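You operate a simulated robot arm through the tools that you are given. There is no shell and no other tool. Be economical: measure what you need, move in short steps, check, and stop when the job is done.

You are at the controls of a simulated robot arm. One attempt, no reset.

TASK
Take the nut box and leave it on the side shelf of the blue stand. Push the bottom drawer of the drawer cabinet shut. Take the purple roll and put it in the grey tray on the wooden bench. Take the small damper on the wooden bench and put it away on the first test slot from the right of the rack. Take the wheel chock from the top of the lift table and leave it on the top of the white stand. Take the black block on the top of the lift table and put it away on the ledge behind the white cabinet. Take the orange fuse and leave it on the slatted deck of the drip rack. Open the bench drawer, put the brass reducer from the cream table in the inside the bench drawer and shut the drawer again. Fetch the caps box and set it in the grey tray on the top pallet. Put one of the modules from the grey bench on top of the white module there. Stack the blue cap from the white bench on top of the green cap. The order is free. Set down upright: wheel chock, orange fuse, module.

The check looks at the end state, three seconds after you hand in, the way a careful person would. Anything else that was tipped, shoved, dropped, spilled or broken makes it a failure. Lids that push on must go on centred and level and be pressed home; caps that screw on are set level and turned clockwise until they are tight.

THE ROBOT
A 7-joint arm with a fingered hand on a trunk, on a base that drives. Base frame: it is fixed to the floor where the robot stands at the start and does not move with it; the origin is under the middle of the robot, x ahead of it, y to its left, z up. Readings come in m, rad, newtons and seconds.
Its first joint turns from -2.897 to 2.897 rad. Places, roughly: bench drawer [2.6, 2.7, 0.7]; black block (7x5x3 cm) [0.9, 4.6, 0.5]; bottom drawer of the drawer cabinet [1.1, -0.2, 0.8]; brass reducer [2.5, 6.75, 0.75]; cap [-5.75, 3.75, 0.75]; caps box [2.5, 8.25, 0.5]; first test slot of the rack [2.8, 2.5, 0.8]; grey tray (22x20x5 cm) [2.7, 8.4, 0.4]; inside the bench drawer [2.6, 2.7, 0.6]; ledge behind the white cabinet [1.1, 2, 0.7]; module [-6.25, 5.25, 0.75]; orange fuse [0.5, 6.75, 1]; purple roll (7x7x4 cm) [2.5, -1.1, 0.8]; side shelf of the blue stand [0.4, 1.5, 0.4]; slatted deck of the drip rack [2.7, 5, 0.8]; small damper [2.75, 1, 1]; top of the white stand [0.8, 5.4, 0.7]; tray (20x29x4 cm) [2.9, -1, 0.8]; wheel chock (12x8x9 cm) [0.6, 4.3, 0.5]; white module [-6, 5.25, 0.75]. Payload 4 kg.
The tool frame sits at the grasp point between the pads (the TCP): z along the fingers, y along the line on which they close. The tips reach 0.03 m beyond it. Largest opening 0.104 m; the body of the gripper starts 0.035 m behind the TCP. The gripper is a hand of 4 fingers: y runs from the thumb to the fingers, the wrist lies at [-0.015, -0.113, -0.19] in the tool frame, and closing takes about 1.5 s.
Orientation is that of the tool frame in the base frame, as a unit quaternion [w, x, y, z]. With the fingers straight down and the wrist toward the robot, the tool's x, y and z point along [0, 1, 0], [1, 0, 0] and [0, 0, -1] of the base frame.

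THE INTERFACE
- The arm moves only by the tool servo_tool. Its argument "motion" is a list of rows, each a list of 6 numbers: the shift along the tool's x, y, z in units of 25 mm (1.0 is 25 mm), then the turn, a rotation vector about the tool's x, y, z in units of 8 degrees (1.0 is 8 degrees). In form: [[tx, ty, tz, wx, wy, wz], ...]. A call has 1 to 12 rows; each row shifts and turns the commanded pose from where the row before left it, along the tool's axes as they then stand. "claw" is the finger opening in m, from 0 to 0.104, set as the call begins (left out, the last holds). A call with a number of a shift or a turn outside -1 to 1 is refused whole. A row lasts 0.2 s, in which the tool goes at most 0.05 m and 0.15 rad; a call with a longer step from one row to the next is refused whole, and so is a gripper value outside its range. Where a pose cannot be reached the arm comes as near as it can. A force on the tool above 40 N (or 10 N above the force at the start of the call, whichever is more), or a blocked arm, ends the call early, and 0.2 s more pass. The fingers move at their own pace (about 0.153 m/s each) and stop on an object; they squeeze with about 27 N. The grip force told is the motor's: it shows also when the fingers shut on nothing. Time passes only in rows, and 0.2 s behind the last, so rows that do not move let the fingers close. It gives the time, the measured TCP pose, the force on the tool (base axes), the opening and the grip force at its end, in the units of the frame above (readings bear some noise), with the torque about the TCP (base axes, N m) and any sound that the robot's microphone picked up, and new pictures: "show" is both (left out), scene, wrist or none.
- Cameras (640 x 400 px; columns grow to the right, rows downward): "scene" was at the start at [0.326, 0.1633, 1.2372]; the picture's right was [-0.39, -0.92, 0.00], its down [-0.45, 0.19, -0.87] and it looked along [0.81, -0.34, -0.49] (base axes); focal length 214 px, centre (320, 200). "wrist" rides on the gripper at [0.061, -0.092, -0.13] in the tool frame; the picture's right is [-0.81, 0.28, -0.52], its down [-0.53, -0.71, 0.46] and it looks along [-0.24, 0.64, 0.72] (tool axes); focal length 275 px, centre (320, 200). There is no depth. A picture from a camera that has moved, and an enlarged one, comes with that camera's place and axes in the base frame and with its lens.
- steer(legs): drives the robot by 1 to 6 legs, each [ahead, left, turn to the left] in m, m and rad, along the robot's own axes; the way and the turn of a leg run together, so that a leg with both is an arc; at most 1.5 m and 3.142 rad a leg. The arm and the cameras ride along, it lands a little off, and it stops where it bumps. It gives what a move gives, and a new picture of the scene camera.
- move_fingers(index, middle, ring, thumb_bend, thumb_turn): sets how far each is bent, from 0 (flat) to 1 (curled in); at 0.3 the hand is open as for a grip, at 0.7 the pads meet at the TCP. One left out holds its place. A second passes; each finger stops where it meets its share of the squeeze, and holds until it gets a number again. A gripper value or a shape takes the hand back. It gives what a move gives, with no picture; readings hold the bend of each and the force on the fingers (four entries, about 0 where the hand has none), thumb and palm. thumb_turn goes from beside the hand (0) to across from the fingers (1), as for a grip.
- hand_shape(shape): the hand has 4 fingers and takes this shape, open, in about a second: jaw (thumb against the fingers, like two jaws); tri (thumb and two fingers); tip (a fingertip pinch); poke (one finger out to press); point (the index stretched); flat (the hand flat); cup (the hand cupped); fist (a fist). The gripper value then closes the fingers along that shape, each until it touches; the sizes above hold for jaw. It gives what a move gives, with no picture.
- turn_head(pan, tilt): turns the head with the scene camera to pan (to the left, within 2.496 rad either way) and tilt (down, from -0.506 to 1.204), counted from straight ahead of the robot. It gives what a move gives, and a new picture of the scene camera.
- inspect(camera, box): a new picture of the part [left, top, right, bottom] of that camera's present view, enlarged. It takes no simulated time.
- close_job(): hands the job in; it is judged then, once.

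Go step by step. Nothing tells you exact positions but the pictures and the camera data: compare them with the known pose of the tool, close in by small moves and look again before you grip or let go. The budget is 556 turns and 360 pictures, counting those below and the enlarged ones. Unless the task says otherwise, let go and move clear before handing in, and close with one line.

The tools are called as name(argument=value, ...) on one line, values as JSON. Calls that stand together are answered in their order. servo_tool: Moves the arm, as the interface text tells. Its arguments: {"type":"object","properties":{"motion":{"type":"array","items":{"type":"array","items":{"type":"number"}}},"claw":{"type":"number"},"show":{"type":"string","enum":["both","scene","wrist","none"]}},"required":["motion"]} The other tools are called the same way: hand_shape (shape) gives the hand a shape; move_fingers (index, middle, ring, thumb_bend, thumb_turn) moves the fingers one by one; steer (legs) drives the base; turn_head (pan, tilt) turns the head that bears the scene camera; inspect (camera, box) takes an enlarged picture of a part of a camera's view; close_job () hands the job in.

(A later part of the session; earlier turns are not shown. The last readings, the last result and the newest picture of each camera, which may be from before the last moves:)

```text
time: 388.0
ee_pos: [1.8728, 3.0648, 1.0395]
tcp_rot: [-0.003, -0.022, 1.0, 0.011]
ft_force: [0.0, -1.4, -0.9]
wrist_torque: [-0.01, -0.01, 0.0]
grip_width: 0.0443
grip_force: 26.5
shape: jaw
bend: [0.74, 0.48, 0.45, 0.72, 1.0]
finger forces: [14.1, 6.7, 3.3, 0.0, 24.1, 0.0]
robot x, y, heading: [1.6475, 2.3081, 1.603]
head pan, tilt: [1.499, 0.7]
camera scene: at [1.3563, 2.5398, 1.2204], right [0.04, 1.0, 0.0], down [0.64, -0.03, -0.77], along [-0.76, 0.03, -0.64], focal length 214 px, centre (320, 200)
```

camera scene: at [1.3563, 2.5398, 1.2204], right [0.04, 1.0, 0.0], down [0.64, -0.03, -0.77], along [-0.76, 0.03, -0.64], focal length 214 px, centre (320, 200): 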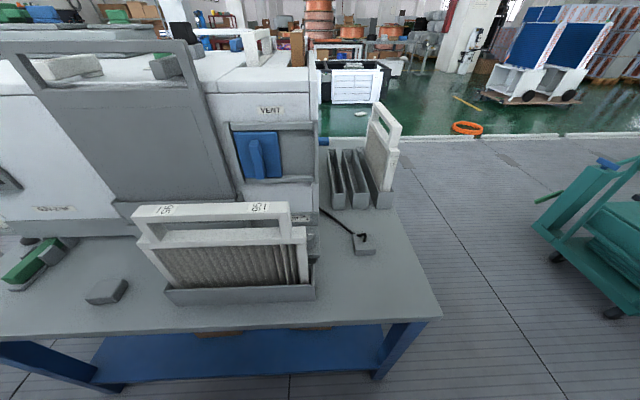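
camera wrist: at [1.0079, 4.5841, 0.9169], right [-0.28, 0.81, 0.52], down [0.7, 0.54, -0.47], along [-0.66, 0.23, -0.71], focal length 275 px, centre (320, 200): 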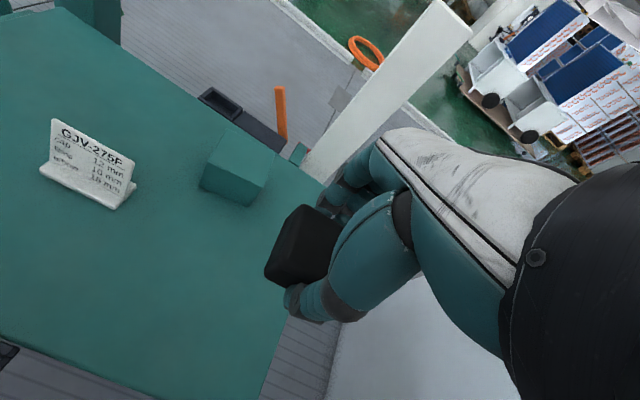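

steer(legs=[[-0.5, 0, -0.03]])

turn_head(pan=1.57, tilt=0.75)

inspect(camera="scene", box=[120, 150, 520, 400])

```text
time: 390.9
ee_pos: [1.9014, 2.5605, 1.0385]
tcp_rot: [-0.004, -0.009, 1.0, 0.01]
ft_force: [-0.5, -0.8, -0.9]
wrist_torque: [-0.02, 0.0, 0.02]
grip_width: 0.0444
grip_force: 27.1
shape: jaw
bend: [0.74, 0.48, 0.45, 0.72, 1.0]
finger forces: [14.1, 6.6, 3.3, 0.0, 24.1, 0.0]
robot x, y, heading: [1.6575, 1.8071, 1.57]
head pan, tilt: [1.499, 0.7]
camera scene: at [1.3718, 2.049, 1.2204], right [0.07, 1.0, 0.0], down [0.64, -0.04, -0.77], along [-0.76, 0.05, -0.64], focal length 214 px, centre (320, 200)
```

scene: 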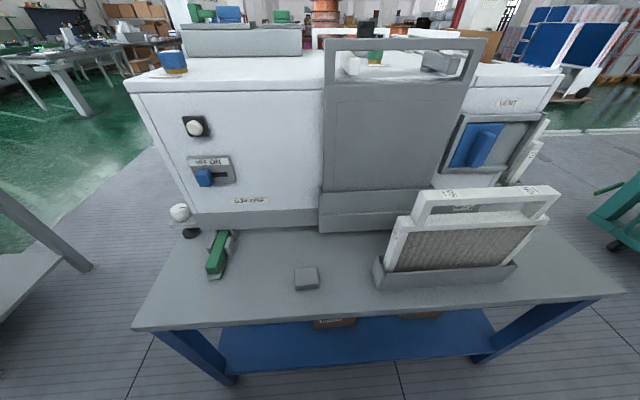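

```text
time: 391.6
ee_pos: [1.9013, 2.5598, 1.0391]
tcp_rot: [-0.004, -0.01, 1.0, 0.011]
ft_force: [-1.1, -0.2, -0.7]
wrist_torque: [0.03, 0.0, -0.01]
grip_width: 0.0439
grip_force: 27.2
shape: jaw
bend: [0.74, 0.48, 0.45, 0.72, 1.0]
finger forces: [14.1, 6.6, 3.3, 0.1, 24.2, 0.0]
robot x, y, heading: [1.6562, 1.8079, 1.576]
head pan, tilt: [1.571, 0.75]
camera scene: at [1.3737, 2.043, 1.2161], right [0.0, 1.0, 0.0], down [0.68, 0.0, -0.73], along [-0.73, 0.0, -0.68], focal length 214 px, centre (320, 200)
```

scene: 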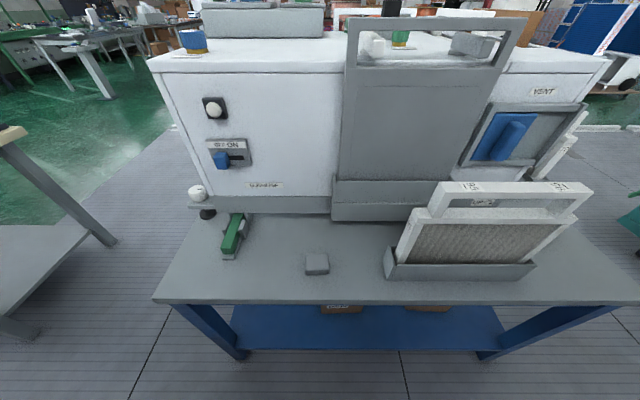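

```text
1.60 times, centred on (320, 275) of scene
camera zoom: at [1.3737, 2.043, 1.2161], right [0.0, 1.0, 0.0], down [0.68, 0.0, -0.73], along [-0.73, 0.0, -0.68], focal length 343 px, centre (320, 80)
```

zoom: 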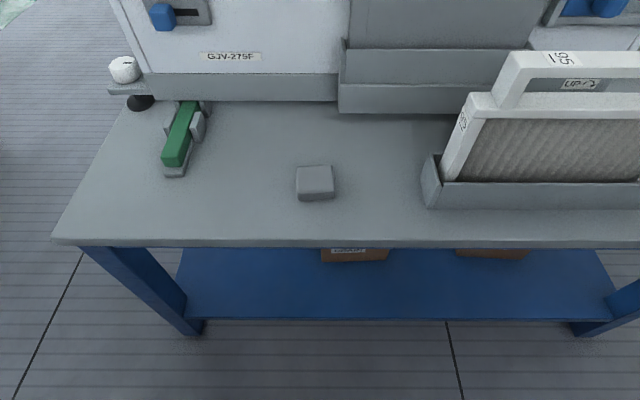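

The strip behind the cabinet has free space near [1.08, 1.91]. I'll approach facing west from slightly south; first I set the arm, then turn in the wider gap and come up alongside.

servo_tool(motion=[[-0.5, -0.9, 0, 0, 0, 0], [-0.5, -0.9, 0, 0, 0, 0], [-0.5, -0.9, 0, 0, 0, 0], [-0.5, -0.9, 0, 0, 0, 0], [-0.5, -0.9, 0, 0, 0, 0]], show="none")

steer(legs=[[-0.7, 0.05, 0], [0, 0, 1.57], [-0.12, 0, 0], [0, -0.5, 0]])

turn_head(pan=-0.3, tilt=0.8)

```text
time: 392.8
ee_pos: [1.9655, 2.4497, 1.0367]
tcp_rot: [-0.003, -0.009, 1.0, 0.012]
ft_force: [0.3, -0.3, -1.6]
wrist_torque: [0.01, 0.02, -0.03]
grip_width: 0.0444
grip_force: 27.2
shape: jaw
bend: [0.74, 0.48, 0.45, 0.72, 1.0]
finger forces: [14.2, 6.7, 3.4, 0.1, 24.2, 0.0]
robot x, y, heading: [1.6547, 1.8049, 1.576]
head pan, tilt: [1.571, 0.75]
```

```text
time: 403.9
ee_pos: [1.0771, 1.9322, 1.0354]
tcp_rot: [0.011, 0.716, -0.698, -0.005]
ft_force: [0.0, 0.4, -0.2]
wrist_torque: [0.01, 0.0, 0.01]
grip_width: 0.0435
grip_force: 26.4
shape: jaw
bend: [0.74, 0.49, 0.46, 0.72, 1.0]
finger forces: [13.8, 6.5, 3.3, 0.1, 24.0, 0.0]
robot x, y, heading: [1.7261, 1.6247, -3.125]
head pan, tilt: [1.571, 0.75]
camera scene: at [1.4883, 1.3378, 1.2161], right [-1.0, -0.01, 0.0], down [-0.01, 0.68, -0.73], along [0.01, -0.73, -0.68], focal length 214 px, centre (320, 200)
```

scene: 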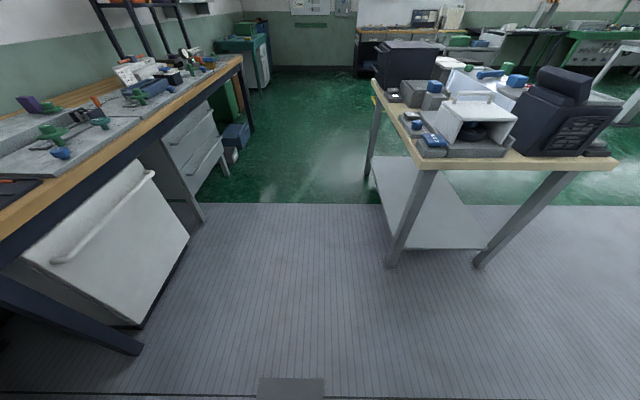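

```text
time: 405.7
ee_pos: [1.0769, 1.9321, 1.0369]
tcp_rot: [0.01, 0.715, -0.699, -0.005]
ft_force: [0.0, 0.1, -1.7]
wrist_torque: [-0.03, -0.02, 0.0]
grip_width: 0.0438
grip_force: 26.9
shape: jaw
bend: [0.74, 0.49, 0.46, 0.72, 1.0]
finger forces: [13.9, 6.7, 3.5, 0.1, 23.8, 0.0]
robot x, y, heading: [1.7224, 1.6259, -3.131]
head pan, tilt: [-0.3, 0.799]
camera scene: at [1.4099, 1.4434, 1.2121], right [0.28, 0.96, 0.0], down [0.69, -0.2, -0.7], along [-0.67, 0.2, -0.72], focal length 214 px, centre (320, 200)
```

scene: 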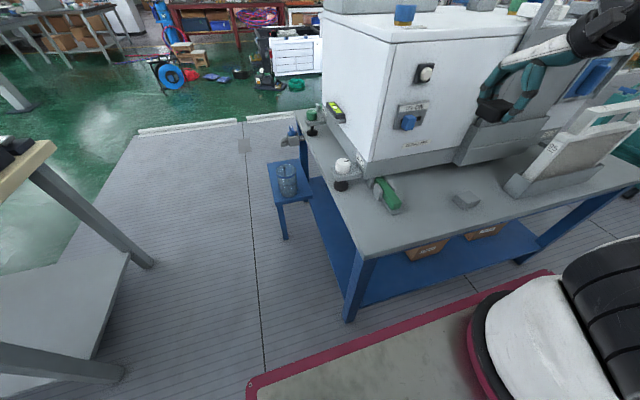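

The hand is right above the free spot. I lower the block.

servo_tool(motion=[[0.6, 0, 1, 0, 0, 0], [0, 0, 1, 0, 0, 0], [0, 0, 1, 0, 0, 0], [0, 0, 1, 0, 0, 0], [0, 0, 1, 0, 0, 0], [0, 0, 1, 0, 0, 0], [0, 0, 1, 0, 0, 0], [0, 0, 1, 0, 0, 0], [0, 0, 1, 0, 0, 0]], show="both")

```text
time: 407.7
ee_pos: [1.0727, 1.9144, 0.8114]
tcp_rot: [0.011, 0.715, -0.699, -0.005]
ft_force: [0.6, -0.9, -0.9]
wrist_torque: [-0.01, -0.01, 0.0]
grip_width: 0.0436
grip_force: 26.8
shape: jaw
bend: [0.74, 0.49, 0.46, 0.72, 1.0]
finger forces: [13.9, 6.7, 3.4, 0.1, 23.8, 0.1]
robot x, y, heading: [1.7248, 1.6263, -3.129]
head pan, tilt: [-0.3, 0.799]
camera scene: at [1.41, 1.4434, 1.2121], right [0.28, 0.96, 0.0], down [0.69, -0.2, -0.7], along [-0.67, 0.2, -0.72], focal length 214 px, centre (320, 200)
camera wrist: at [1.1683, 1.8578, 0.9389], right [-0.28, 0.81, 0.52], down [0.69, 0.55, -0.48], along [-0.67, 0.22, -0.71], focal length 275 px, centre (320, 200)
```

scene: 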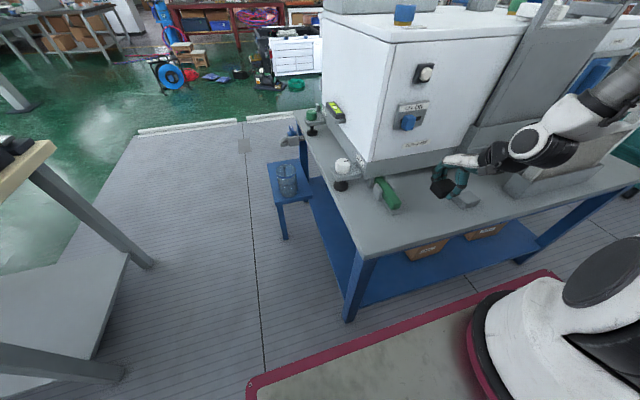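
wrist: 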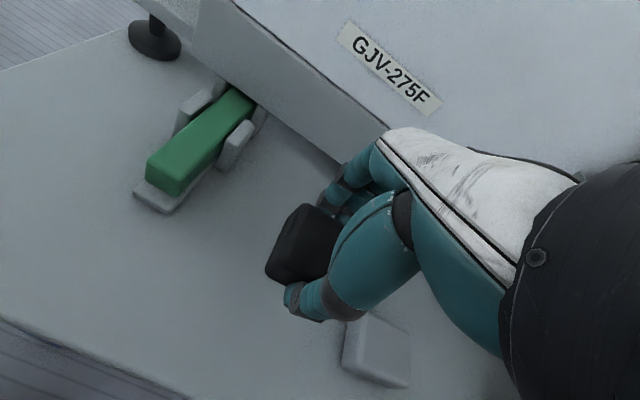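

servo_tool(motion=[[0.2, 0, 0.8, 0, 0, 0], [0, 0, 0.7, 0, 0, 0], [0, 0, 0.4, 0, 0, 0], [0, 0, 0.3, 0, 0, 0], [0, 0, 0.3, 0, 0, 0]], show="both")

```text
time: 408.9
ee_pos: [1.0713, 1.909, 0.7484]
tcp_rot: [0.011, 0.715, -0.699, -0.006]
ft_force: [-0.5, 0.2, -1.0]
wrist_torque: [0.01, 0.01, -0.01]
grip_width: 0.0437
grip_force: 27.2
shape: jaw
bend: [0.74, 0.49, 0.46, 0.72, 1.0]
finger forces: [13.8, 6.6, 3.3, 0.0, 23.8, 0.1]
robot x, y, heading: [1.7232, 1.6256, -3.129]
head pan, tilt: [-0.3, 0.799]
camera scene: at [1.4099, 1.4435, 1.2121], right [0.28, 0.96, 0.0], down [0.69, -0.2, -0.7], along [-0.67, 0.2, -0.72], focal length 214 px, centre (320, 200)
camera wrist: at [1.1666, 1.8527, 0.8767], right [-0.28, 0.81, 0.52], down [0.69, 0.55, -0.48], along [-0.67, 0.22, -0.71], focal length 275 px, centre (320, 200)
```

scene: 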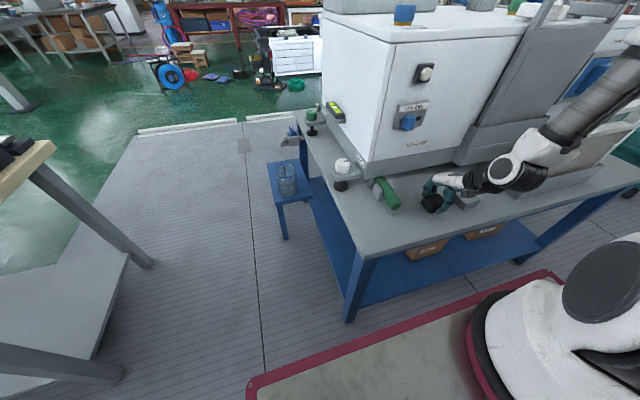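
wrist: 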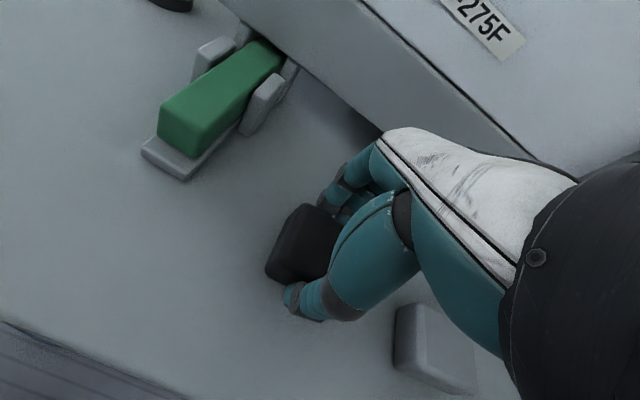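

servo_tool(motion=[[0, 0, 0.3, 0, 0, 0], [0, 0, 0.25, 0, 0, 0], [0, 0, 0.2, 0, 0, 0], [0, 0, 0.2, 0, 0, 0], [0, 0, 0.2, 0, 0, 0], [0, 0, 0.2, 0, 0, 0]], show="wrist")

```text
time: 409.8
ee_pos: [1.0684, 1.9084, 0.7319]
tcp_rot: [0.014, 0.716, -0.698, -0.009]
ft_force: [6.8, -1.0, 29.7]
wrist_torque: [-0.03, -0.36, 0.08]
grip_width: 0.0466
grip_force: 27.0
shape: jaw
bend: [0.75, 0.49, 0.47, 0.72, 1.0]
finger forces: [14.1, 6.6, 3.4, 0.0, 31.1, 0.0]
robot x, y, heading: [1.7191, 1.625, -3.13]
head pan, tilt: [-0.3, 0.799]
stopped in row 4: the force on the tool passed its limit (the readings are from after the stop); the commanded pose is now the measured one
camera wrist: at [1.1657, 1.8522, 0.8592], right [-0.28, 0.8, 0.52], down [0.68, 0.55, -0.48], along [-0.67, 0.22, -0.7], focal length 275 px, centre (320, 200)
```

wrist: 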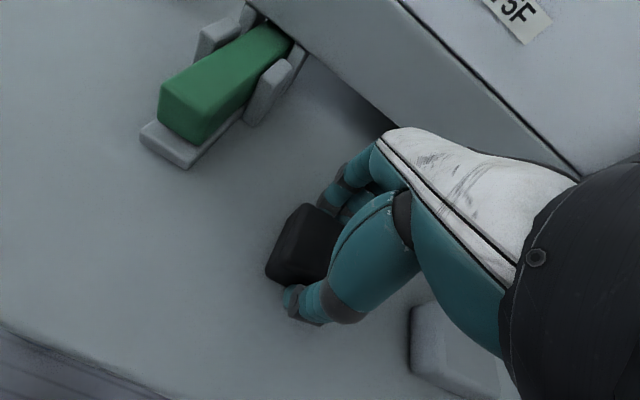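

On the ledge. I ease off, release and rise.

servo_tool(motion=[[0, 0, -0.15, 0, 0, 0], [0, 0, 0, 0, 0, 0], [0, 0, 0, 0, 0, 0], [0, 0, 0, 0, 0, 0], [0, 0, 0, 0, 0, 0], [0, 0, -0.6, 0, 0, 0], [0, 0, -1, 0, 0, 0], [0, 0, -1, 0, 0, 0], [0, 0, -1, 0, 0, 0], [0, 0, -1, 0, 0, 0], [0, 0, -1, 0, 0, 0], [0, 0, -1, 0, 0, 0]], claw=0.09, show="both")

```text
time: 412.4
ee_pos: [1.0734, 1.91, 0.8996]
tcp_rot: [0.012, 0.717, -0.697, -0.008]
ft_force: [-0.9, 0.7, 0.0]
wrist_torque: [0.02, 0.01, -0.04]
grip_width: 0.0899
grip_force: 0.1
shape: jaw
bend: [0.28, 0.33, 0.31, 0.42, 0.98]
finger forces: [0.1, 0.0, 0.0, 0.1, 0.0, 0.0]
robot x, y, heading: [1.7187, 1.6247, -3.135]
head pan, tilt: [-0.3, 0.799]
camera scene: at [1.4098, 1.4436, 1.2121], right [0.28, 0.96, 0.0], down [0.69, -0.2, -0.7], along [-0.67, 0.2, -0.72], focal length 214 px, centre (320, 200)
camera wrist: at [1.17, 1.8534, 1.0259], right [-0.28, 0.81, 0.52], down [0.69, 0.55, -0.48], along [-0.67, 0.22, -0.71], focal length 275 px, centre (320, 200)
```

scene: 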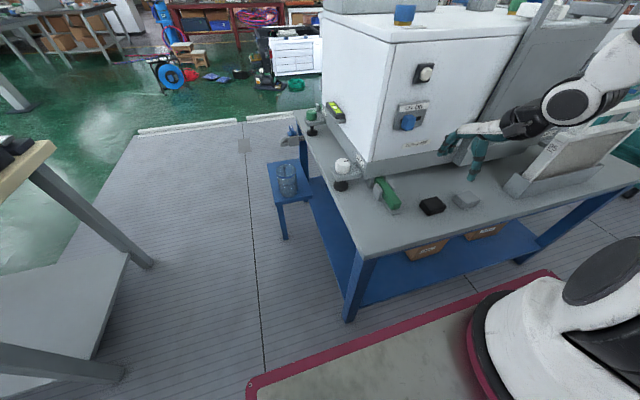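
wrist: 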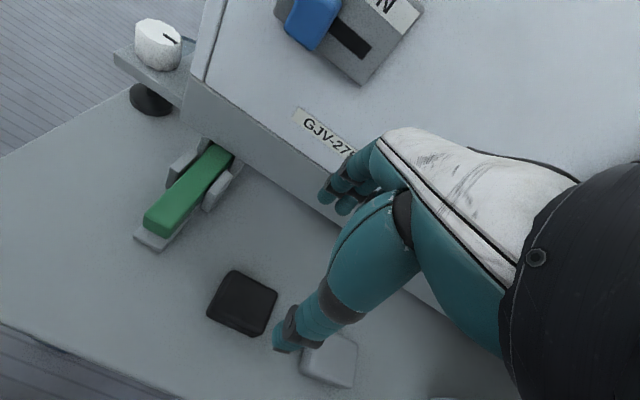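

The black block sits on the ledge. I raise the arm and drive north toward the fuse, reducer and caps box area.

servo_tool(motion=[[0, 0, -1, 0, 0, 0], [0, 0, -1, 0, 0, 0], [0, 0, -1, 0, 0, 0], [0, 0, -1, 0, 0, 0], [0, 0, -1, 0, 0, 0], [0, 0, -1, 0, 0, 0], [0, 0, -1, 0, 0, 0], [0, 0, -1, 0, 0, 0], [0, 0, -1, 0, 0, 0], [0, 0, -1, 0, 0, 0]], claw=0.104, show="none")

steer(legs=[[0.04, -1.5, 0], [0, -1.5, 0], [0, -1.0, 0]])

turn_head(pan=-0.7, tilt=0.35)

```text
time: 414.6
ee_pos: [1.0818, 1.9106, 1.1493]
tcp_rot: [0.011, 0.716, -0.698, -0.008]
ft_force: [1.2, 0.1, -0.1]
wrist_torque: [0.02, 0.01, -0.02]
grip_width: 0.1036
grip_force: 0.1
shape: jaw
bend: [0.3, 0.3, 0.3, 0.3, 0.98]
finger forces: [0.1, 0.0, 0.0, 0.0, 0.0, 0.0]
robot x, y, heading: [1.7244, 1.6275, -3.131]
head pan, tilt: [-0.3, 0.799]
```

```text
refused: leg 1 is longer than a leg can be; nothing moved
```

```text
time: 415.5
ee_pos: [1.0807, 1.9113, 1.1498]
tcp_rot: [0.012, 0.716, -0.698, -0.007]
ft_force: [-0.1, 0.6, -0.3]
wrist_torque: [0.01, 0.02, -0.02]
grip_width: 0.1038
grip_force: 0.2
shape: jaw
bend: [0.3, 0.3, 0.3, 0.3, 0.98]
finger forces: [0.1, 0.0, 0.1, 0.0, 0.1, 0.1]
robot x, y, heading: [1.7225, 1.6257, -3.126]
head pan, tilt: [-0.7, 0.351]
camera scene: at [1.4153, 1.4796, 1.2517], right [0.63, 0.77, 0.0], down [0.27, -0.22, -0.94], along [-0.73, 0.59, -0.34], focal length 214 px, centre (320, 200)
```

scene: 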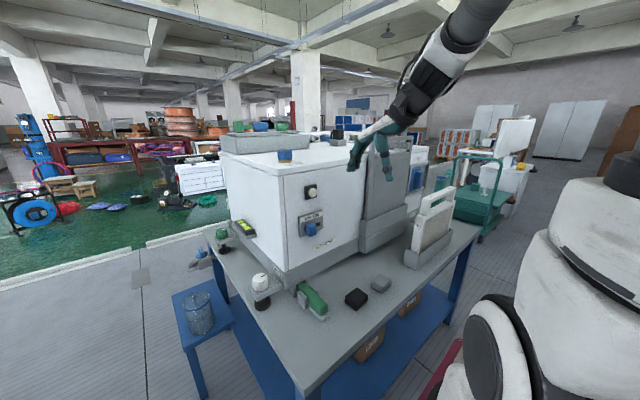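

steer(legs=[[0.03, -1.45, -0.015], [0, -1.5, 0], [0, -1.0, 0]])

turn_head(pan=-0.9, tilt=0.4)

```text
time: 434.6
ee_pos: [1.0043, 5.8658, 1.1505]
tcp_rot: [0.012, 0.72, -0.694, -0.007]
ft_force: [-0.9, 0.1, 0.0]
wrist_torque: [0.02, -0.02, -0.01]
grip_width: 0.1036
grip_force: 0.1
shape: jaw
bend: [0.3, 0.3, 0.3, 0.3, 0.98]
finger forces: [0.0, 0.0, 0.0, 0.0, 0.0, 0.0]
robot x, y, heading: [1.6513, 5.5868, -3.125]
head pan, tilt: [-0.7, 0.351]
camera scene: at [1.3446, 5.4384, 1.2517], right [0.62, 0.78, 0.0], down [0.27, -0.21, -0.94], along [-0.73, 0.59, -0.34], focal length 214 px, centre (320, 200)
```

scene: 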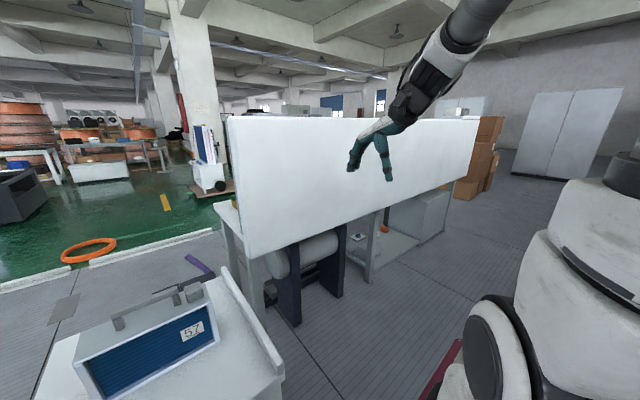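

```text
time: 435.3
ee_pos: [1.005, 5.8661, 1.1494]
tcp_rot: [0.011, 0.721, -0.693, -0.009]
ft_force: [-0.1, -1.1, 0.0]
wrist_torque: [-0.02, -0.03, 0.0]
grip_width: 0.104
grip_force: 0.1
shape: jaw
bend: [0.3, 0.3, 0.3, 0.3, 0.98]
finger forces: [0.1, 0.0, 0.1, 0.0, 0.0, 0.0]
robot x, y, heading: [1.6512, 5.5871, -3.118]
head pan, tilt: [-0.901, 0.4]
camera scene: at [1.3579, 5.4513, 1.2472], right [0.77, 0.64, 0.0], down [0.25, -0.3, -0.92], along [-0.59, 0.71, -0.39], focal length 214 px, centre (320, 200)
```

scene: 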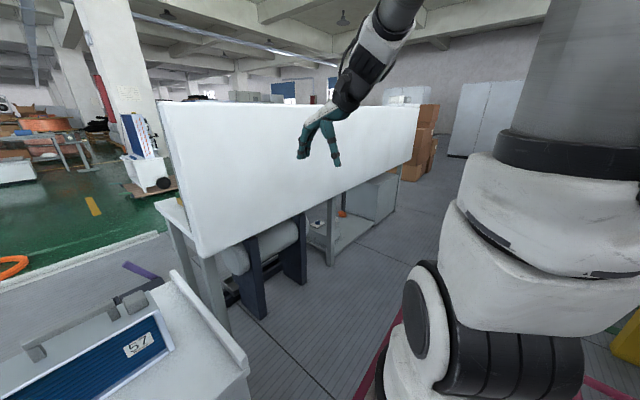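

The fuse table must be reached from the west. First I look at the east side: cream table and pallet.

turn_head(pan=-1.9, tilt=0.45)

turn_head(pan=-2.45, tilt=0.45)

```text
time: 436.6
ee_pos: [1.005, 5.8658, 1.1506]
tcp_rot: [0.012, 0.721, -0.693, -0.007]
ft_force: [0.6, -0.4, -0.5]
wrist_torque: [-0.02, 0.01, 0.04]
grip_width: 0.1038
grip_force: 0.0
shape: jaw
bend: [0.3, 0.3, 0.3, 0.3, 0.98]
finger forces: [0.1, 0.0, 0.0, 0.1, 0.1, 0.0]
robot x, y, heading: [1.6482, 5.5878, -3.114]
head pan, tilt: [-1.901, 0.45]
camera scene: at [1.4448, 5.4679, 1.2425], right [0.95, -0.3, 0.0], down [-0.13, -0.42, -0.9], along [0.27, 0.86, -0.44], focal length 214 px, centre (320, 200)
```

scene: 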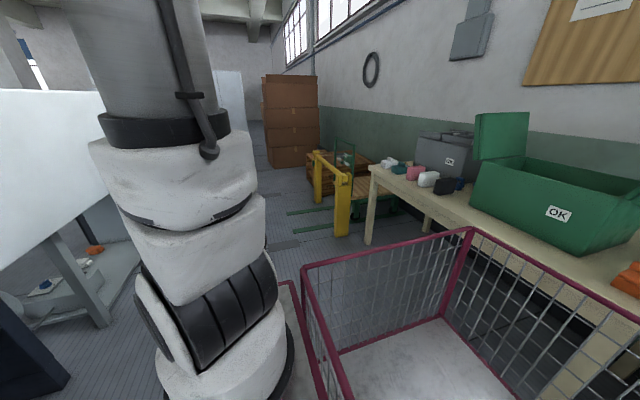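

```text
time: 437.6
ee_pos: [1.0066, 5.8658, 1.1499]
tcp_rot: [0.012, 0.721, -0.693, -0.008]
ft_force: [-0.1, 0.7, 0.1]
wrist_torque: [-0.01, -0.03, 0.01]
grip_width: 0.1037
grip_force: 0.0
shape: jaw
bend: [0.3, 0.3, 0.3, 0.3, 0.98]
finger forces: [0.0, 0.1, 0.0, 0.0, 0.0, 0.1]
robot x, y, heading: [1.6549, 5.5879, -3.114]
head pan, tilt: [-2.45, 0.45]
camera scene: at [1.4865, 5.4406, 1.2425], right [0.66, -0.75, 0.0], down [-0.33, -0.29, -0.9], along [0.68, 0.59, -0.44], focal length 214 px, centre (320, 200)
```

scene: 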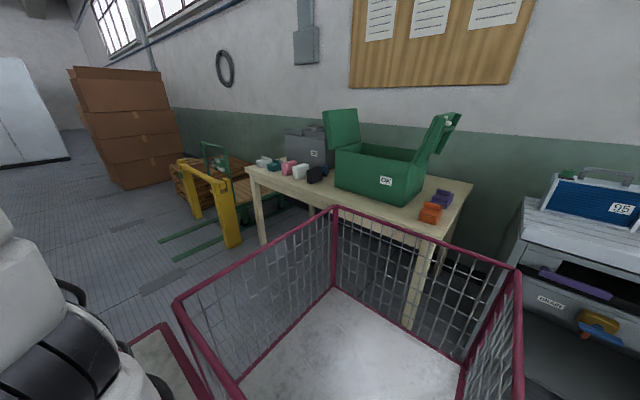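

I see the stacker's forks and pallets. I turn north, go up the corridor and then face the pallet at y≈8.4.

steer(legs=[[0.15, 0, 0], [0, 0, -1.6], [0, 0.2, 0], [1.4, 0, 0], [1.35, 0, 0], [0, 0, -1.57]])

turn_head(pan=0.0, tilt=0.55)

```text
time: 444.1
ee_pos: [1.6062, 6.2298, 1.1504]
tcp_rot: [-0.003, -0.022, 1.0, 0.014]
ft_force: [0.2, 0.1, -0.1]
wrist_torque: [-0.02, -0.01, 0.01]
grip_width: 0.1037
grip_force: 0.1
shape: jaw
bend: [0.3, 0.3, 0.3, 0.3, 0.98]
finger forces: [0.0, 0.0, 0.1, 0.0, 0.1, 0.0]
robot x, y, heading: [1.3295, 5.5827, 1.602]
head pan, tilt: [-2.45, 0.45]
stopped in leg 3: the robot was blocked; the commanded pose is now the measured one
camera scene: at [1.1874, 5.7465, 1.2425], right [-0.75, -0.66, 0.0], down [-0.29, 0.33, -0.9], along [0.59, -0.68, -0.44], focal length 214 px, centre (320, 200)
```

scene: 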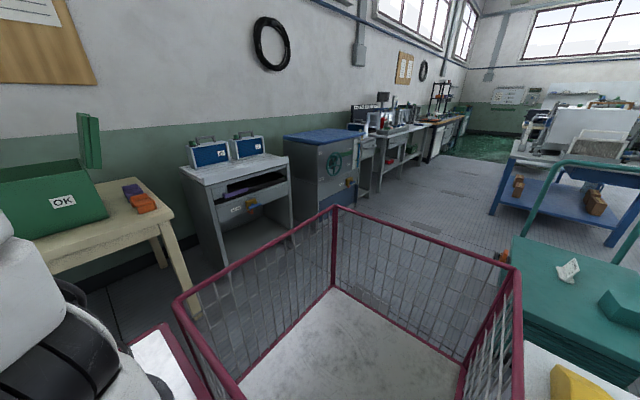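

```text
time: 446.4
ee_pos: [1.6061, 6.2295, 1.149]
tcp_rot: [-0.002, -0.022, 1.0, 0.014]
ft_force: [-0.1, 0.4, -0.2]
wrist_torque: [0.02, -0.03, -0.04]
grip_width: 0.1037
grip_force: 0.1
shape: jaw
bend: [0.3, 0.3, 0.3, 0.3, 0.98]
finger forces: [0.0, 0.0, 0.0, 0.0, 0.0, 0.1]
robot x, y, heading: [1.3286, 5.5804, 1.602]
head pan, tilt: [0.0, 0.55]
camera scene: at [1.124, 5.9053, 1.2335], right [1.0, 0.03, 0.0], down [0.02, -0.52, -0.85], along [-0.03, 0.85, -0.52], focal length 214 px, centre (320, 200)
```

scene: 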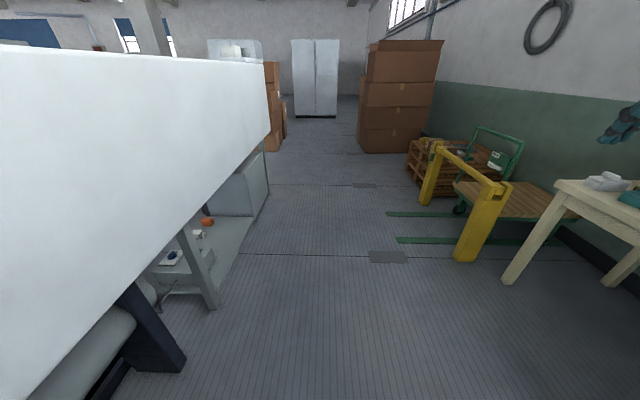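

I touched the white stand's side; I shift right and continue north.

steer(legs=[[0.0, -0.08, -0.03], [1.4, 0, 0], [1.35, 0, 0], [0, 0, -1.57]])

turn_head(pan=-0.1, tilt=0.55)

inspect(camera="scene", box=[180, 130, 500, 350])

```text
time: 464.3
ee_pos: [2.0459, 8.0647, 1.1494]
tcp_rot: [0.008, 0.702, 0.712, 0.011]
ft_force: [0.1, -0.5, 1.1]
wrist_torque: [0.01, 0.01, -0.01]
grip_width: 0.1038
grip_force: 0.1
shape: jaw
bend: [0.3, 0.3, 0.3, 0.3, 0.98]
finger forces: [0.0, 0.1, 0.0, 0.0, 0.0, 0.0]
robot x, y, heading: [1.4116, 8.3569, 0.006]
head pan, tilt: [0.0, 0.55]
camera scene: at [1.7389, 8.5559, 1.2335], right [0.0, -1.0, 0.0], down [-0.52, 0.0, -0.85], along [0.85, 0.0, -0.52], focal length 214 px, centre (320, 200)
```

scene: 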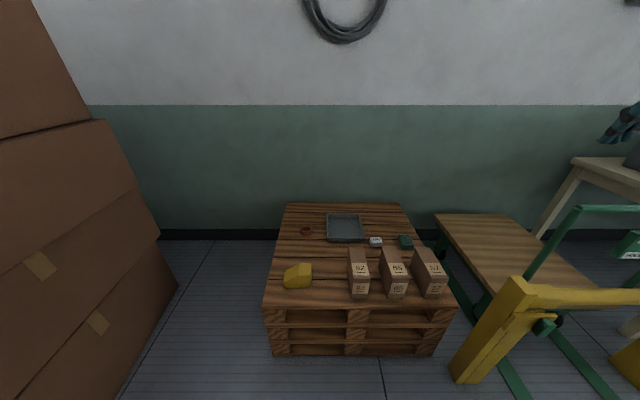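

```text
time: 464.9
ee_pos: [2.0457, 8.0646, 1.1501]
tcp_rot: [0.007, 0.701, 0.713, 0.012]
ft_force: [0.0, -1.0, 0.0]
wrist_torque: [0.01, 0.02, 0.03]
grip_width: 0.1037
grip_force: 0.1
shape: jaw
bend: [0.3, 0.3, 0.3, 0.3, 0.98]
finger forces: [0.1, 0.0, 0.0, 0.0, 0.0, 0.0]
robot x, y, heading: [1.4078, 8.3557, 0.006]
head pan, tilt: [-0.099, 0.55]
camera scene: at [1.7385, 8.547, 1.2335], right [-0.1, -1.0, 0.0], down [-0.52, 0.05, -0.85], along [0.85, -0.08, -0.52], focal length 214 px, centre (320, 200)
```

scene: 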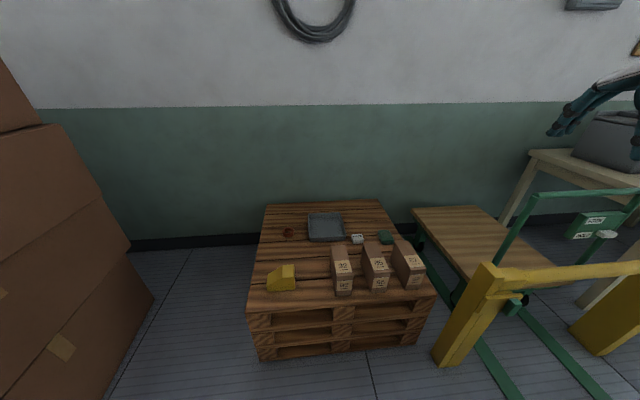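

```text
1.82 times, centred on (340, 240) of scene
camera zoom: at [1.7385, 8.547, 1.2335], right [-0.1, -1.0, 0.0], down [-0.52, 0.05, -0.85], along [0.85, -0.08, -0.52], focal length 390 px, centre (284, 127)
```

zoom: 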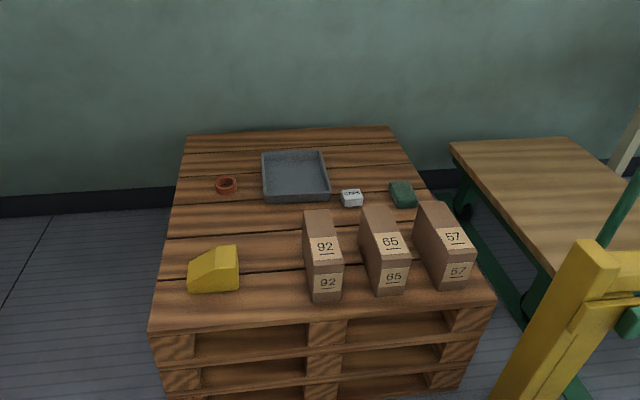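

I enlarge the small items on the pallet to read their labels.

inspect(camera="scene", box=[330, 220, 430, 300])

```text
5.00 times, centred on (380, 260) of scene
camera zoom: at [1.7385, 8.547, 1.2335], right [-0.1, -1.0, 0.0], down [-0.52, 0.05, -0.85], along [0.85, -0.08, -0.52], focal length 1072 px, centre (20, -100)
```

zoom: 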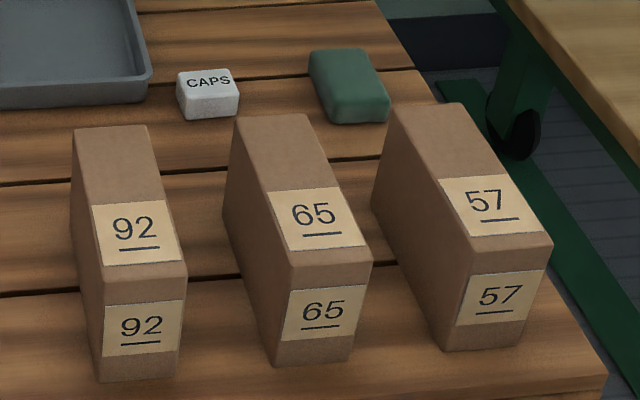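

The small white CAPS box is at about [2.60, 8.26] and the grey tray at [2.72, 8.42], on the top pallet. I move closer and bring the hand over the box.

steer(legs=[[0.3, 0, 0]])

servo_tool(motion=[[0.7, 0.9, 0.5, 0, 0, 0], [0.7, 0.9, 0.5, 0, 0, 0], [0.7, 0.9, 0.5, 0, 0, 0], [0.7, 0.9, 0.5, 0, 0, 0], [0.7, 0.9, 0.5, 0, 0, 0], [0.7, 0.9, 0.5, 0, 0, 0], [0.7, 0.9, 1, 0, 0, 0], [0.7, 0.9, 1, 0, 0, 0], [0.7, 0.9, 1, 0, 0, 0], [0.7, 0.9, 1, 0, 0, 0], [0.7, 0.9, 1, 0, 0, 0], [0, 0, 1, 0, 0, 0]], show="none")

servo_tool(motion=[[0, 0, 1, 0, 0, 0], [0, 0, 1, 0, 0, 0], [0, 0, 1, 0, 0, 0], [0, 0, 1, 0, 0, 0], [0, 0, 1, 0, 0, 0], [0, 0, 1, 0, 0, 0]], show="both")

```text
time: 467.0
ee_pos: [2.3459, 8.0626, 1.1501]
tcp_rot: [0.008, 0.703, 0.711, 0.011]
ft_force: [0.1, -0.6, 0.2]
wrist_torque: [-0.02, -0.01, -0.01]
grip_width: 0.1039
grip_force: 0.1
shape: jaw
bend: [0.3, 0.3, 0.3, 0.3, 0.98]
finger forces: [0.0, 0.0, 0.1, 0.0, 0.0, 0.0]
robot x, y, heading: [1.7098, 8.3548, -0.002]
head pan, tilt: [-0.099, 0.55]
camera scene: at [2.0392, 8.5469, 1.2335], right [-0.1, -1.0, 0.0], down [-0.52, 0.05, -0.85], along [0.85, -0.08, -0.52], focal length 214 px, centre (320, 200)
```

scene: 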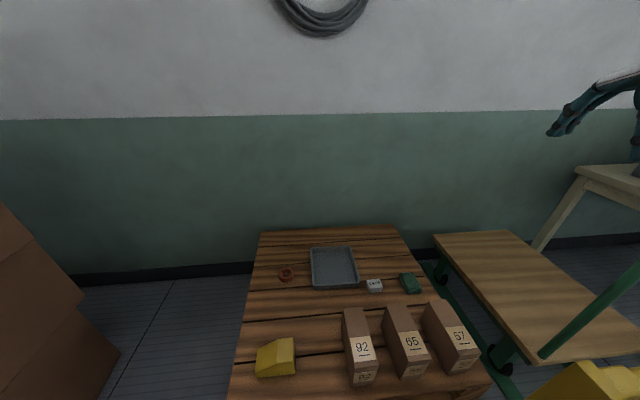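

```text
time: 469.6
ee_pos: [2.5974, 8.2605, 0.9316]
tcp_rot: [0.008, 0.702, 0.712, 0.011]
ft_force: [-0.2, 0.2, -0.2]
wrist_torque: [-0.02, 0.0, -0.01]
grip_width: 0.1039
grip_force: 0.1
shape: jaw
bend: [0.3, 0.3, 0.3, 0.3, 0.98]
finger forces: [0.0, 0.1, 0.0, 0.0, 0.0, 0.1]
robot x, y, heading: [1.7094, 8.3562, -0.003]
head pan, tilt: [-0.099, 0.55]
```

```text
time: 471.0
ee_pos: [2.6011, 8.2602, 0.7837]
tcp_rot: [0.009, 0.703, 0.711, 0.012]
ft_force: [0.1, 0.1, -0.3]
wrist_torque: [-0.04, 0.01, 0.0]
grip_width: 0.1038
grip_force: 0.2
shape: jaw
bend: [0.3, 0.3, 0.3, 0.3, 0.98]
finger forces: [0.0, 0.1, 0.0, 0.0, 0.0, 0.0]
robot x, y, heading: [1.7074, 8.3544, -0.002]
head pan, tilt: [-0.099, 0.55]
camera scene: at [2.0391, 8.5469, 1.2335], right [-0.1, -1.0, 0.0], down [-0.52, 0.05, -0.85], along [0.85, -0.08, -0.52], focal length 214 px, centre (320, 200)
camera wrist: at [2.5054, 8.3211, 0.9106], right [0.27, -0.81, 0.52], down [-0.69, -0.54, -0.48], along [0.67, -0.23, -0.71], focal length 275 px, centre (320, 200)
```

scene: 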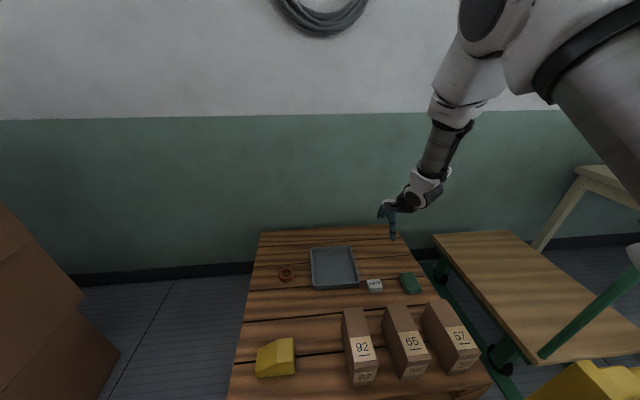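
wrist: 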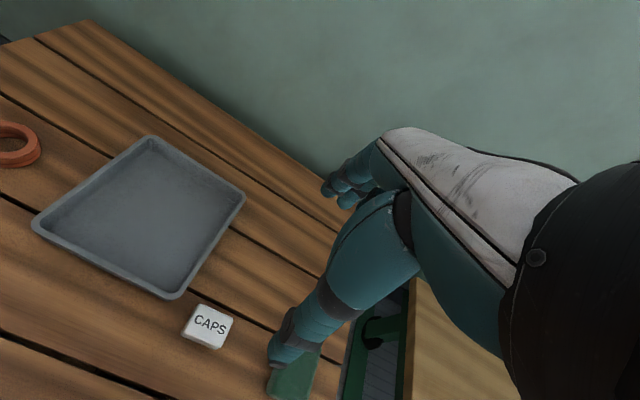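

Aligned over the CAPS box. I descend.

servo_tool(motion=[[0, 0, 1, 0, 0, 0], [0, 0, 1, 0, 0, 0], [0, 0, 1, 0, 0, 0], [0, 0, 1, 0, 0, 0], [0, 0, 1, 0, 0, 0], [0, 0, 1, 0, 0, 0], [0, 0, 1, 0, 0, 0], [0, 0, 1, 0, 0, 0], [0, 0, 1, 0, 0, 0], [0, 0, 0.8, 0, 0, 0]], show="wrist")

```text
time: 473.2
ee_pos: [2.6078, 8.2632, 0.5387]
tcp_rot: [0.008, 0.702, 0.712, 0.012]
ft_force: [-1.4, 0.1, -0.6]
wrist_torque: [0.01, 0.0, -0.01]
grip_width: 0.1037
grip_force: 0.1
shape: jaw
bend: [0.3, 0.3, 0.3, 0.3, 0.98]
finger forces: [0.0, 0.0, 0.1, 0.1, 0.0, 0.1]
robot x, y, heading: [1.7039, 8.3563, 0.002]
head pan, tilt: [-0.099, 0.55]
camera wrist: at [2.5116, 8.3237, 0.6659], right [0.27, -0.81, 0.52], down [-0.69, -0.54, -0.48], along [0.67, -0.23, -0.71], focal length 275 px, centre (320, 200)
```

wrist: 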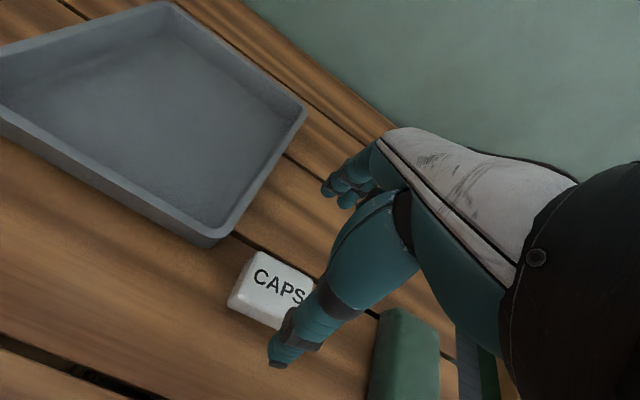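

servo_tool(motion=[[0, -0.1, 0.9, 0, 0, 0], [0, 0, 0.9, 0, 0, 0], [0, 0, 0.8, 0, 0, 0], [0, 0, 0.5, 0, 0, 0], [0, 0, 0.2, 0, 0, 0], [0, 0, 0.2, 0, 0, 0]], show="wrist")

```text
time: 474.6
ee_pos: [2.6077, 8.2633, 0.4499]
tcp_rot: [0.008, 0.702, 0.712, 0.012]
ft_force: [-0.2, -1.0, 1.0]
wrist_torque: [-0.02, -0.01, 0.03]
grip_width: 0.1039
grip_force: 0.1
shape: jaw
bend: [0.3, 0.3, 0.3, 0.3, 0.98]
finger forces: [0.0, 0.0, 0.1, 0.0, 0.1, 0.0]
robot x, y, heading: [1.7083, 8.3572, -0.0]
head pan, tilt: [-0.099, 0.55]
camera wrist: at [2.5113, 8.3236, 0.5777], right [0.27, -0.81, 0.52], down [-0.69, -0.54, -0.48], along [0.67, -0.23, -0.71], focal length 275 px, centre (320, 200)
```

wrist: 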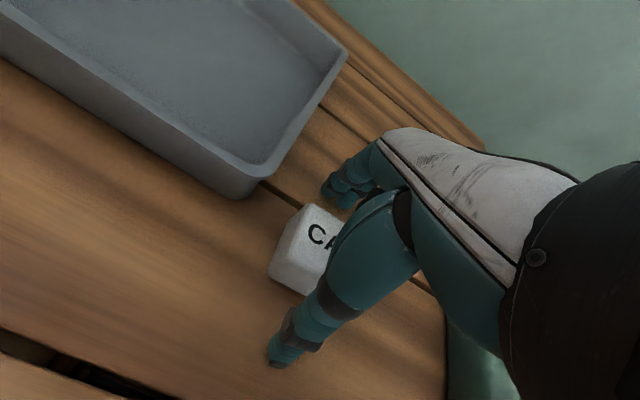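

Good. I close the grip.

servo_tool(motion=[[0, 0, 0.1, 0, 0, 0], [0, 0, 0, 0, 0, 0], [0, 0, 0, 0, 0, 0], [0, 0, 0, 0, 0, 0], [0, 0, 0, 0, 0, 0], [0, 0, 0, 0, 0, 0], [0, 0, 0, 0, 0, 0], [0, 0, 0, 0, 0, 0]], claw=0.01, show="none")

servo_tool(motion=[[0, 0, -0.6, 0, 0, 0], [0, 0, -0.8, 0, 0, 0], [0, 0, -0.8, 0, 0, 0], [0, 0, -0.8, 0, 0, 0]], show="wrist")

```text
time: 475.8
ee_pos: [2.6118, 8.2629, 0.4496]
tcp_rot: [0.011, 0.703, 0.711, 0.015]
ft_force: [-3.5, 0.5, 13.3]
wrist_torque: [-0.01, 0.71, 0.02]
grip_width: 0.0408
grip_force: 27.2
shape: jaw
bend: [0.71, 0.71, 0.7, 0.53, 0.99]
finger forces: [13.5, 6.6, 2.5, 0.1, 34.6, 0.1]
robot x, y, heading: [1.7056, 8.3596, -0.002]
head pan, tilt: [-0.099, 0.55]
stopped in row 6: the force on the tool passed its limit (the readings are from after the stop); the commanded pose is now the measured one
```

```text
time: 476.8
ee_pos: [2.6093, 8.2608, 0.5234]
tcp_rot: [0.009, 0.702, 0.712, 0.013]
ft_force: [0.7, 0.4, -0.7]
wrist_torque: [-0.01, -0.03, 0.03]
grip_width: 0.0404
grip_force: 27.2
shape: jaw
bend: [0.71, 0.69, 0.7, 0.53, 0.99]
finger forces: [15.0, 7.1, 2.7, 0.0, 25.0, 0.0]
robot x, y, heading: [1.7086, 8.3572, 0.001]
head pan, tilt: [-0.099, 0.55]
camera wrist: at [2.5111, 8.3222, 0.6506], right [0.27, -0.81, 0.52], down [-0.69, -0.54, -0.48], along [0.67, -0.23, -0.7], focal length 275 px, centre (320, 200)
```

wrist: 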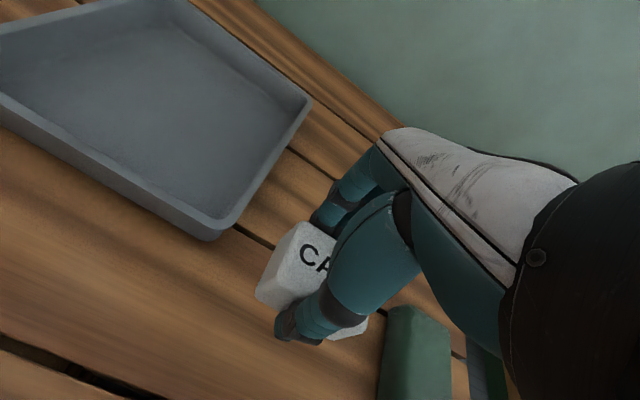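

Held. I carry it over the tray (centre ≈[2.717, 8.425]) and lower it in.

servo_tool(motion=[[0.8, 0.5, -0.3, 0, 0, 0], [0.8, 0.5, -0.3, 0, 0, 0], [0.8, 0.5, 0, 0, 0, 0], [0.8, 0.5, 0, 0, 0, 0], [0.8, 0.5, 0, 0, 0, 0], [0.8, 0.5, 0, 0, 0, 0], [0.9, 0.6, 0, 0, 0, 0], [0.9, 0.6, 0, 0, 0, 0], [0, 0, 0.8, 0, 0, 0], [0, 0, 0.8, 0, 0, 0]], show="wrist")

```text
time: 479.0
ee_pos: [2.7119, 8.4291, 0.5044]
tcp_rot: [0.01, 0.702, 0.712, 0.014]
ft_force: [0.8, -0.7, -0.8]
wrist_torque: [-0.03, -0.02, -0.02]
grip_width: 0.0402
grip_force: 27.0
shape: jaw
bend: [0.71, 0.69, 0.7, 0.53, 0.98]
finger forces: [15.1, 7.2, 2.8, 0.0, 25.0, 0.1]
robot x, y, heading: [1.7114, 8.357, 0.0]
head pan, tilt: [-0.099, 0.55]
camera wrist: at [2.6151, 8.4893, 0.631], right [0.27, -0.81, 0.52], down [-0.69, -0.54, -0.48], along [0.67, -0.23, -0.7], focal length 275 px, centre (320, 200)
```

wrist: 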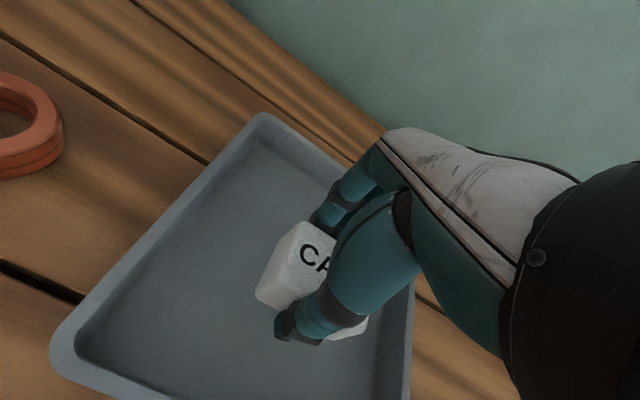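

servo_tool(motion=[[0, 0, 0.6, 0, 0, 0], [0, 0, 0.5, 0, 0, 0], [0, 0, 0.3, 0, 0, 0], [0, 0, 0.2, 0, 0, 0], [0, 0, 0.2, 0, 0, 0], [0, 0, 0.2, 0, 0, 0]], show="none")

```text
time: 480.4
ee_pos: [2.7145, 8.4285, 0.455]
tcp_rot: [0.011, 0.702, 0.712, 0.015]
ft_force: [-3.4, -0.2, 15.7]
wrist_torque: [-0.04, 0.79, 0.06]
grip_width: 0.0405
grip_force: 27.4
shape: jaw
bend: [0.71, 0.71, 0.7, 0.53, 0.98]
finger forces: [13.3, 6.2, 2.8, 0.0, 36.4, 0.0]
robot x, y, heading: [1.7111, 8.3537, 0.0]
head pan, tilt: [-0.099, 0.55]
```

It touches the tray floor. I release and rise.

servo_tool(motion=[[0, 0, 0, 0, 0, 0], [0, 0, 0, 0, 0, 0], [0, 0, 0, 0, 0, 0], [0, 0, 0, 0, 0, 0], [0, 0, -0.6, 0, 0, 0], [0, 0, -1, 0, 0, 0], [0, 0, -1, 0, 0, 0], [0, 0, -1, 0, 0, 0], [0, 0, -1, 0, 0, 0], [0, 0, -1, 0, 0, 0]], claw=0.085, show="wrist")

```text
time: 482.6
ee_pos: [2.7085, 8.4273, 0.592]
tcp_rot: [0.009, 0.702, 0.712, 0.013]
ft_force: [0.3, -0.1, -0.9]
wrist_torque: [-0.01, -0.02, -0.02]
grip_width: 0.0848
grip_force: 0.1
shape: jaw
bend: [0.27, 0.34, 0.31, 0.48, 0.99]
finger forces: [0.0, 0.1, 0.0, 0.1, 0.0, 0.1]
robot x, y, heading: [1.7084, 8.3546, -0.002]
head pan, tilt: [-0.099, 0.55]
camera wrist: at [2.6104, 8.4887, 0.7192], right [0.27, -0.81, 0.52], down [-0.69, -0.54, -0.48], along [0.67, -0.23, -0.7], focal length 275 px, centre (320, 200)
```

wrist: 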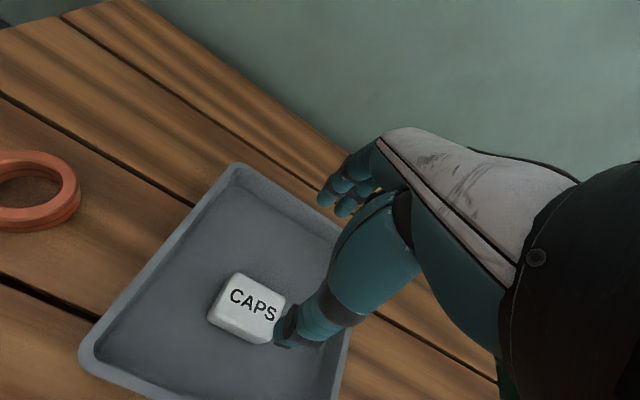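

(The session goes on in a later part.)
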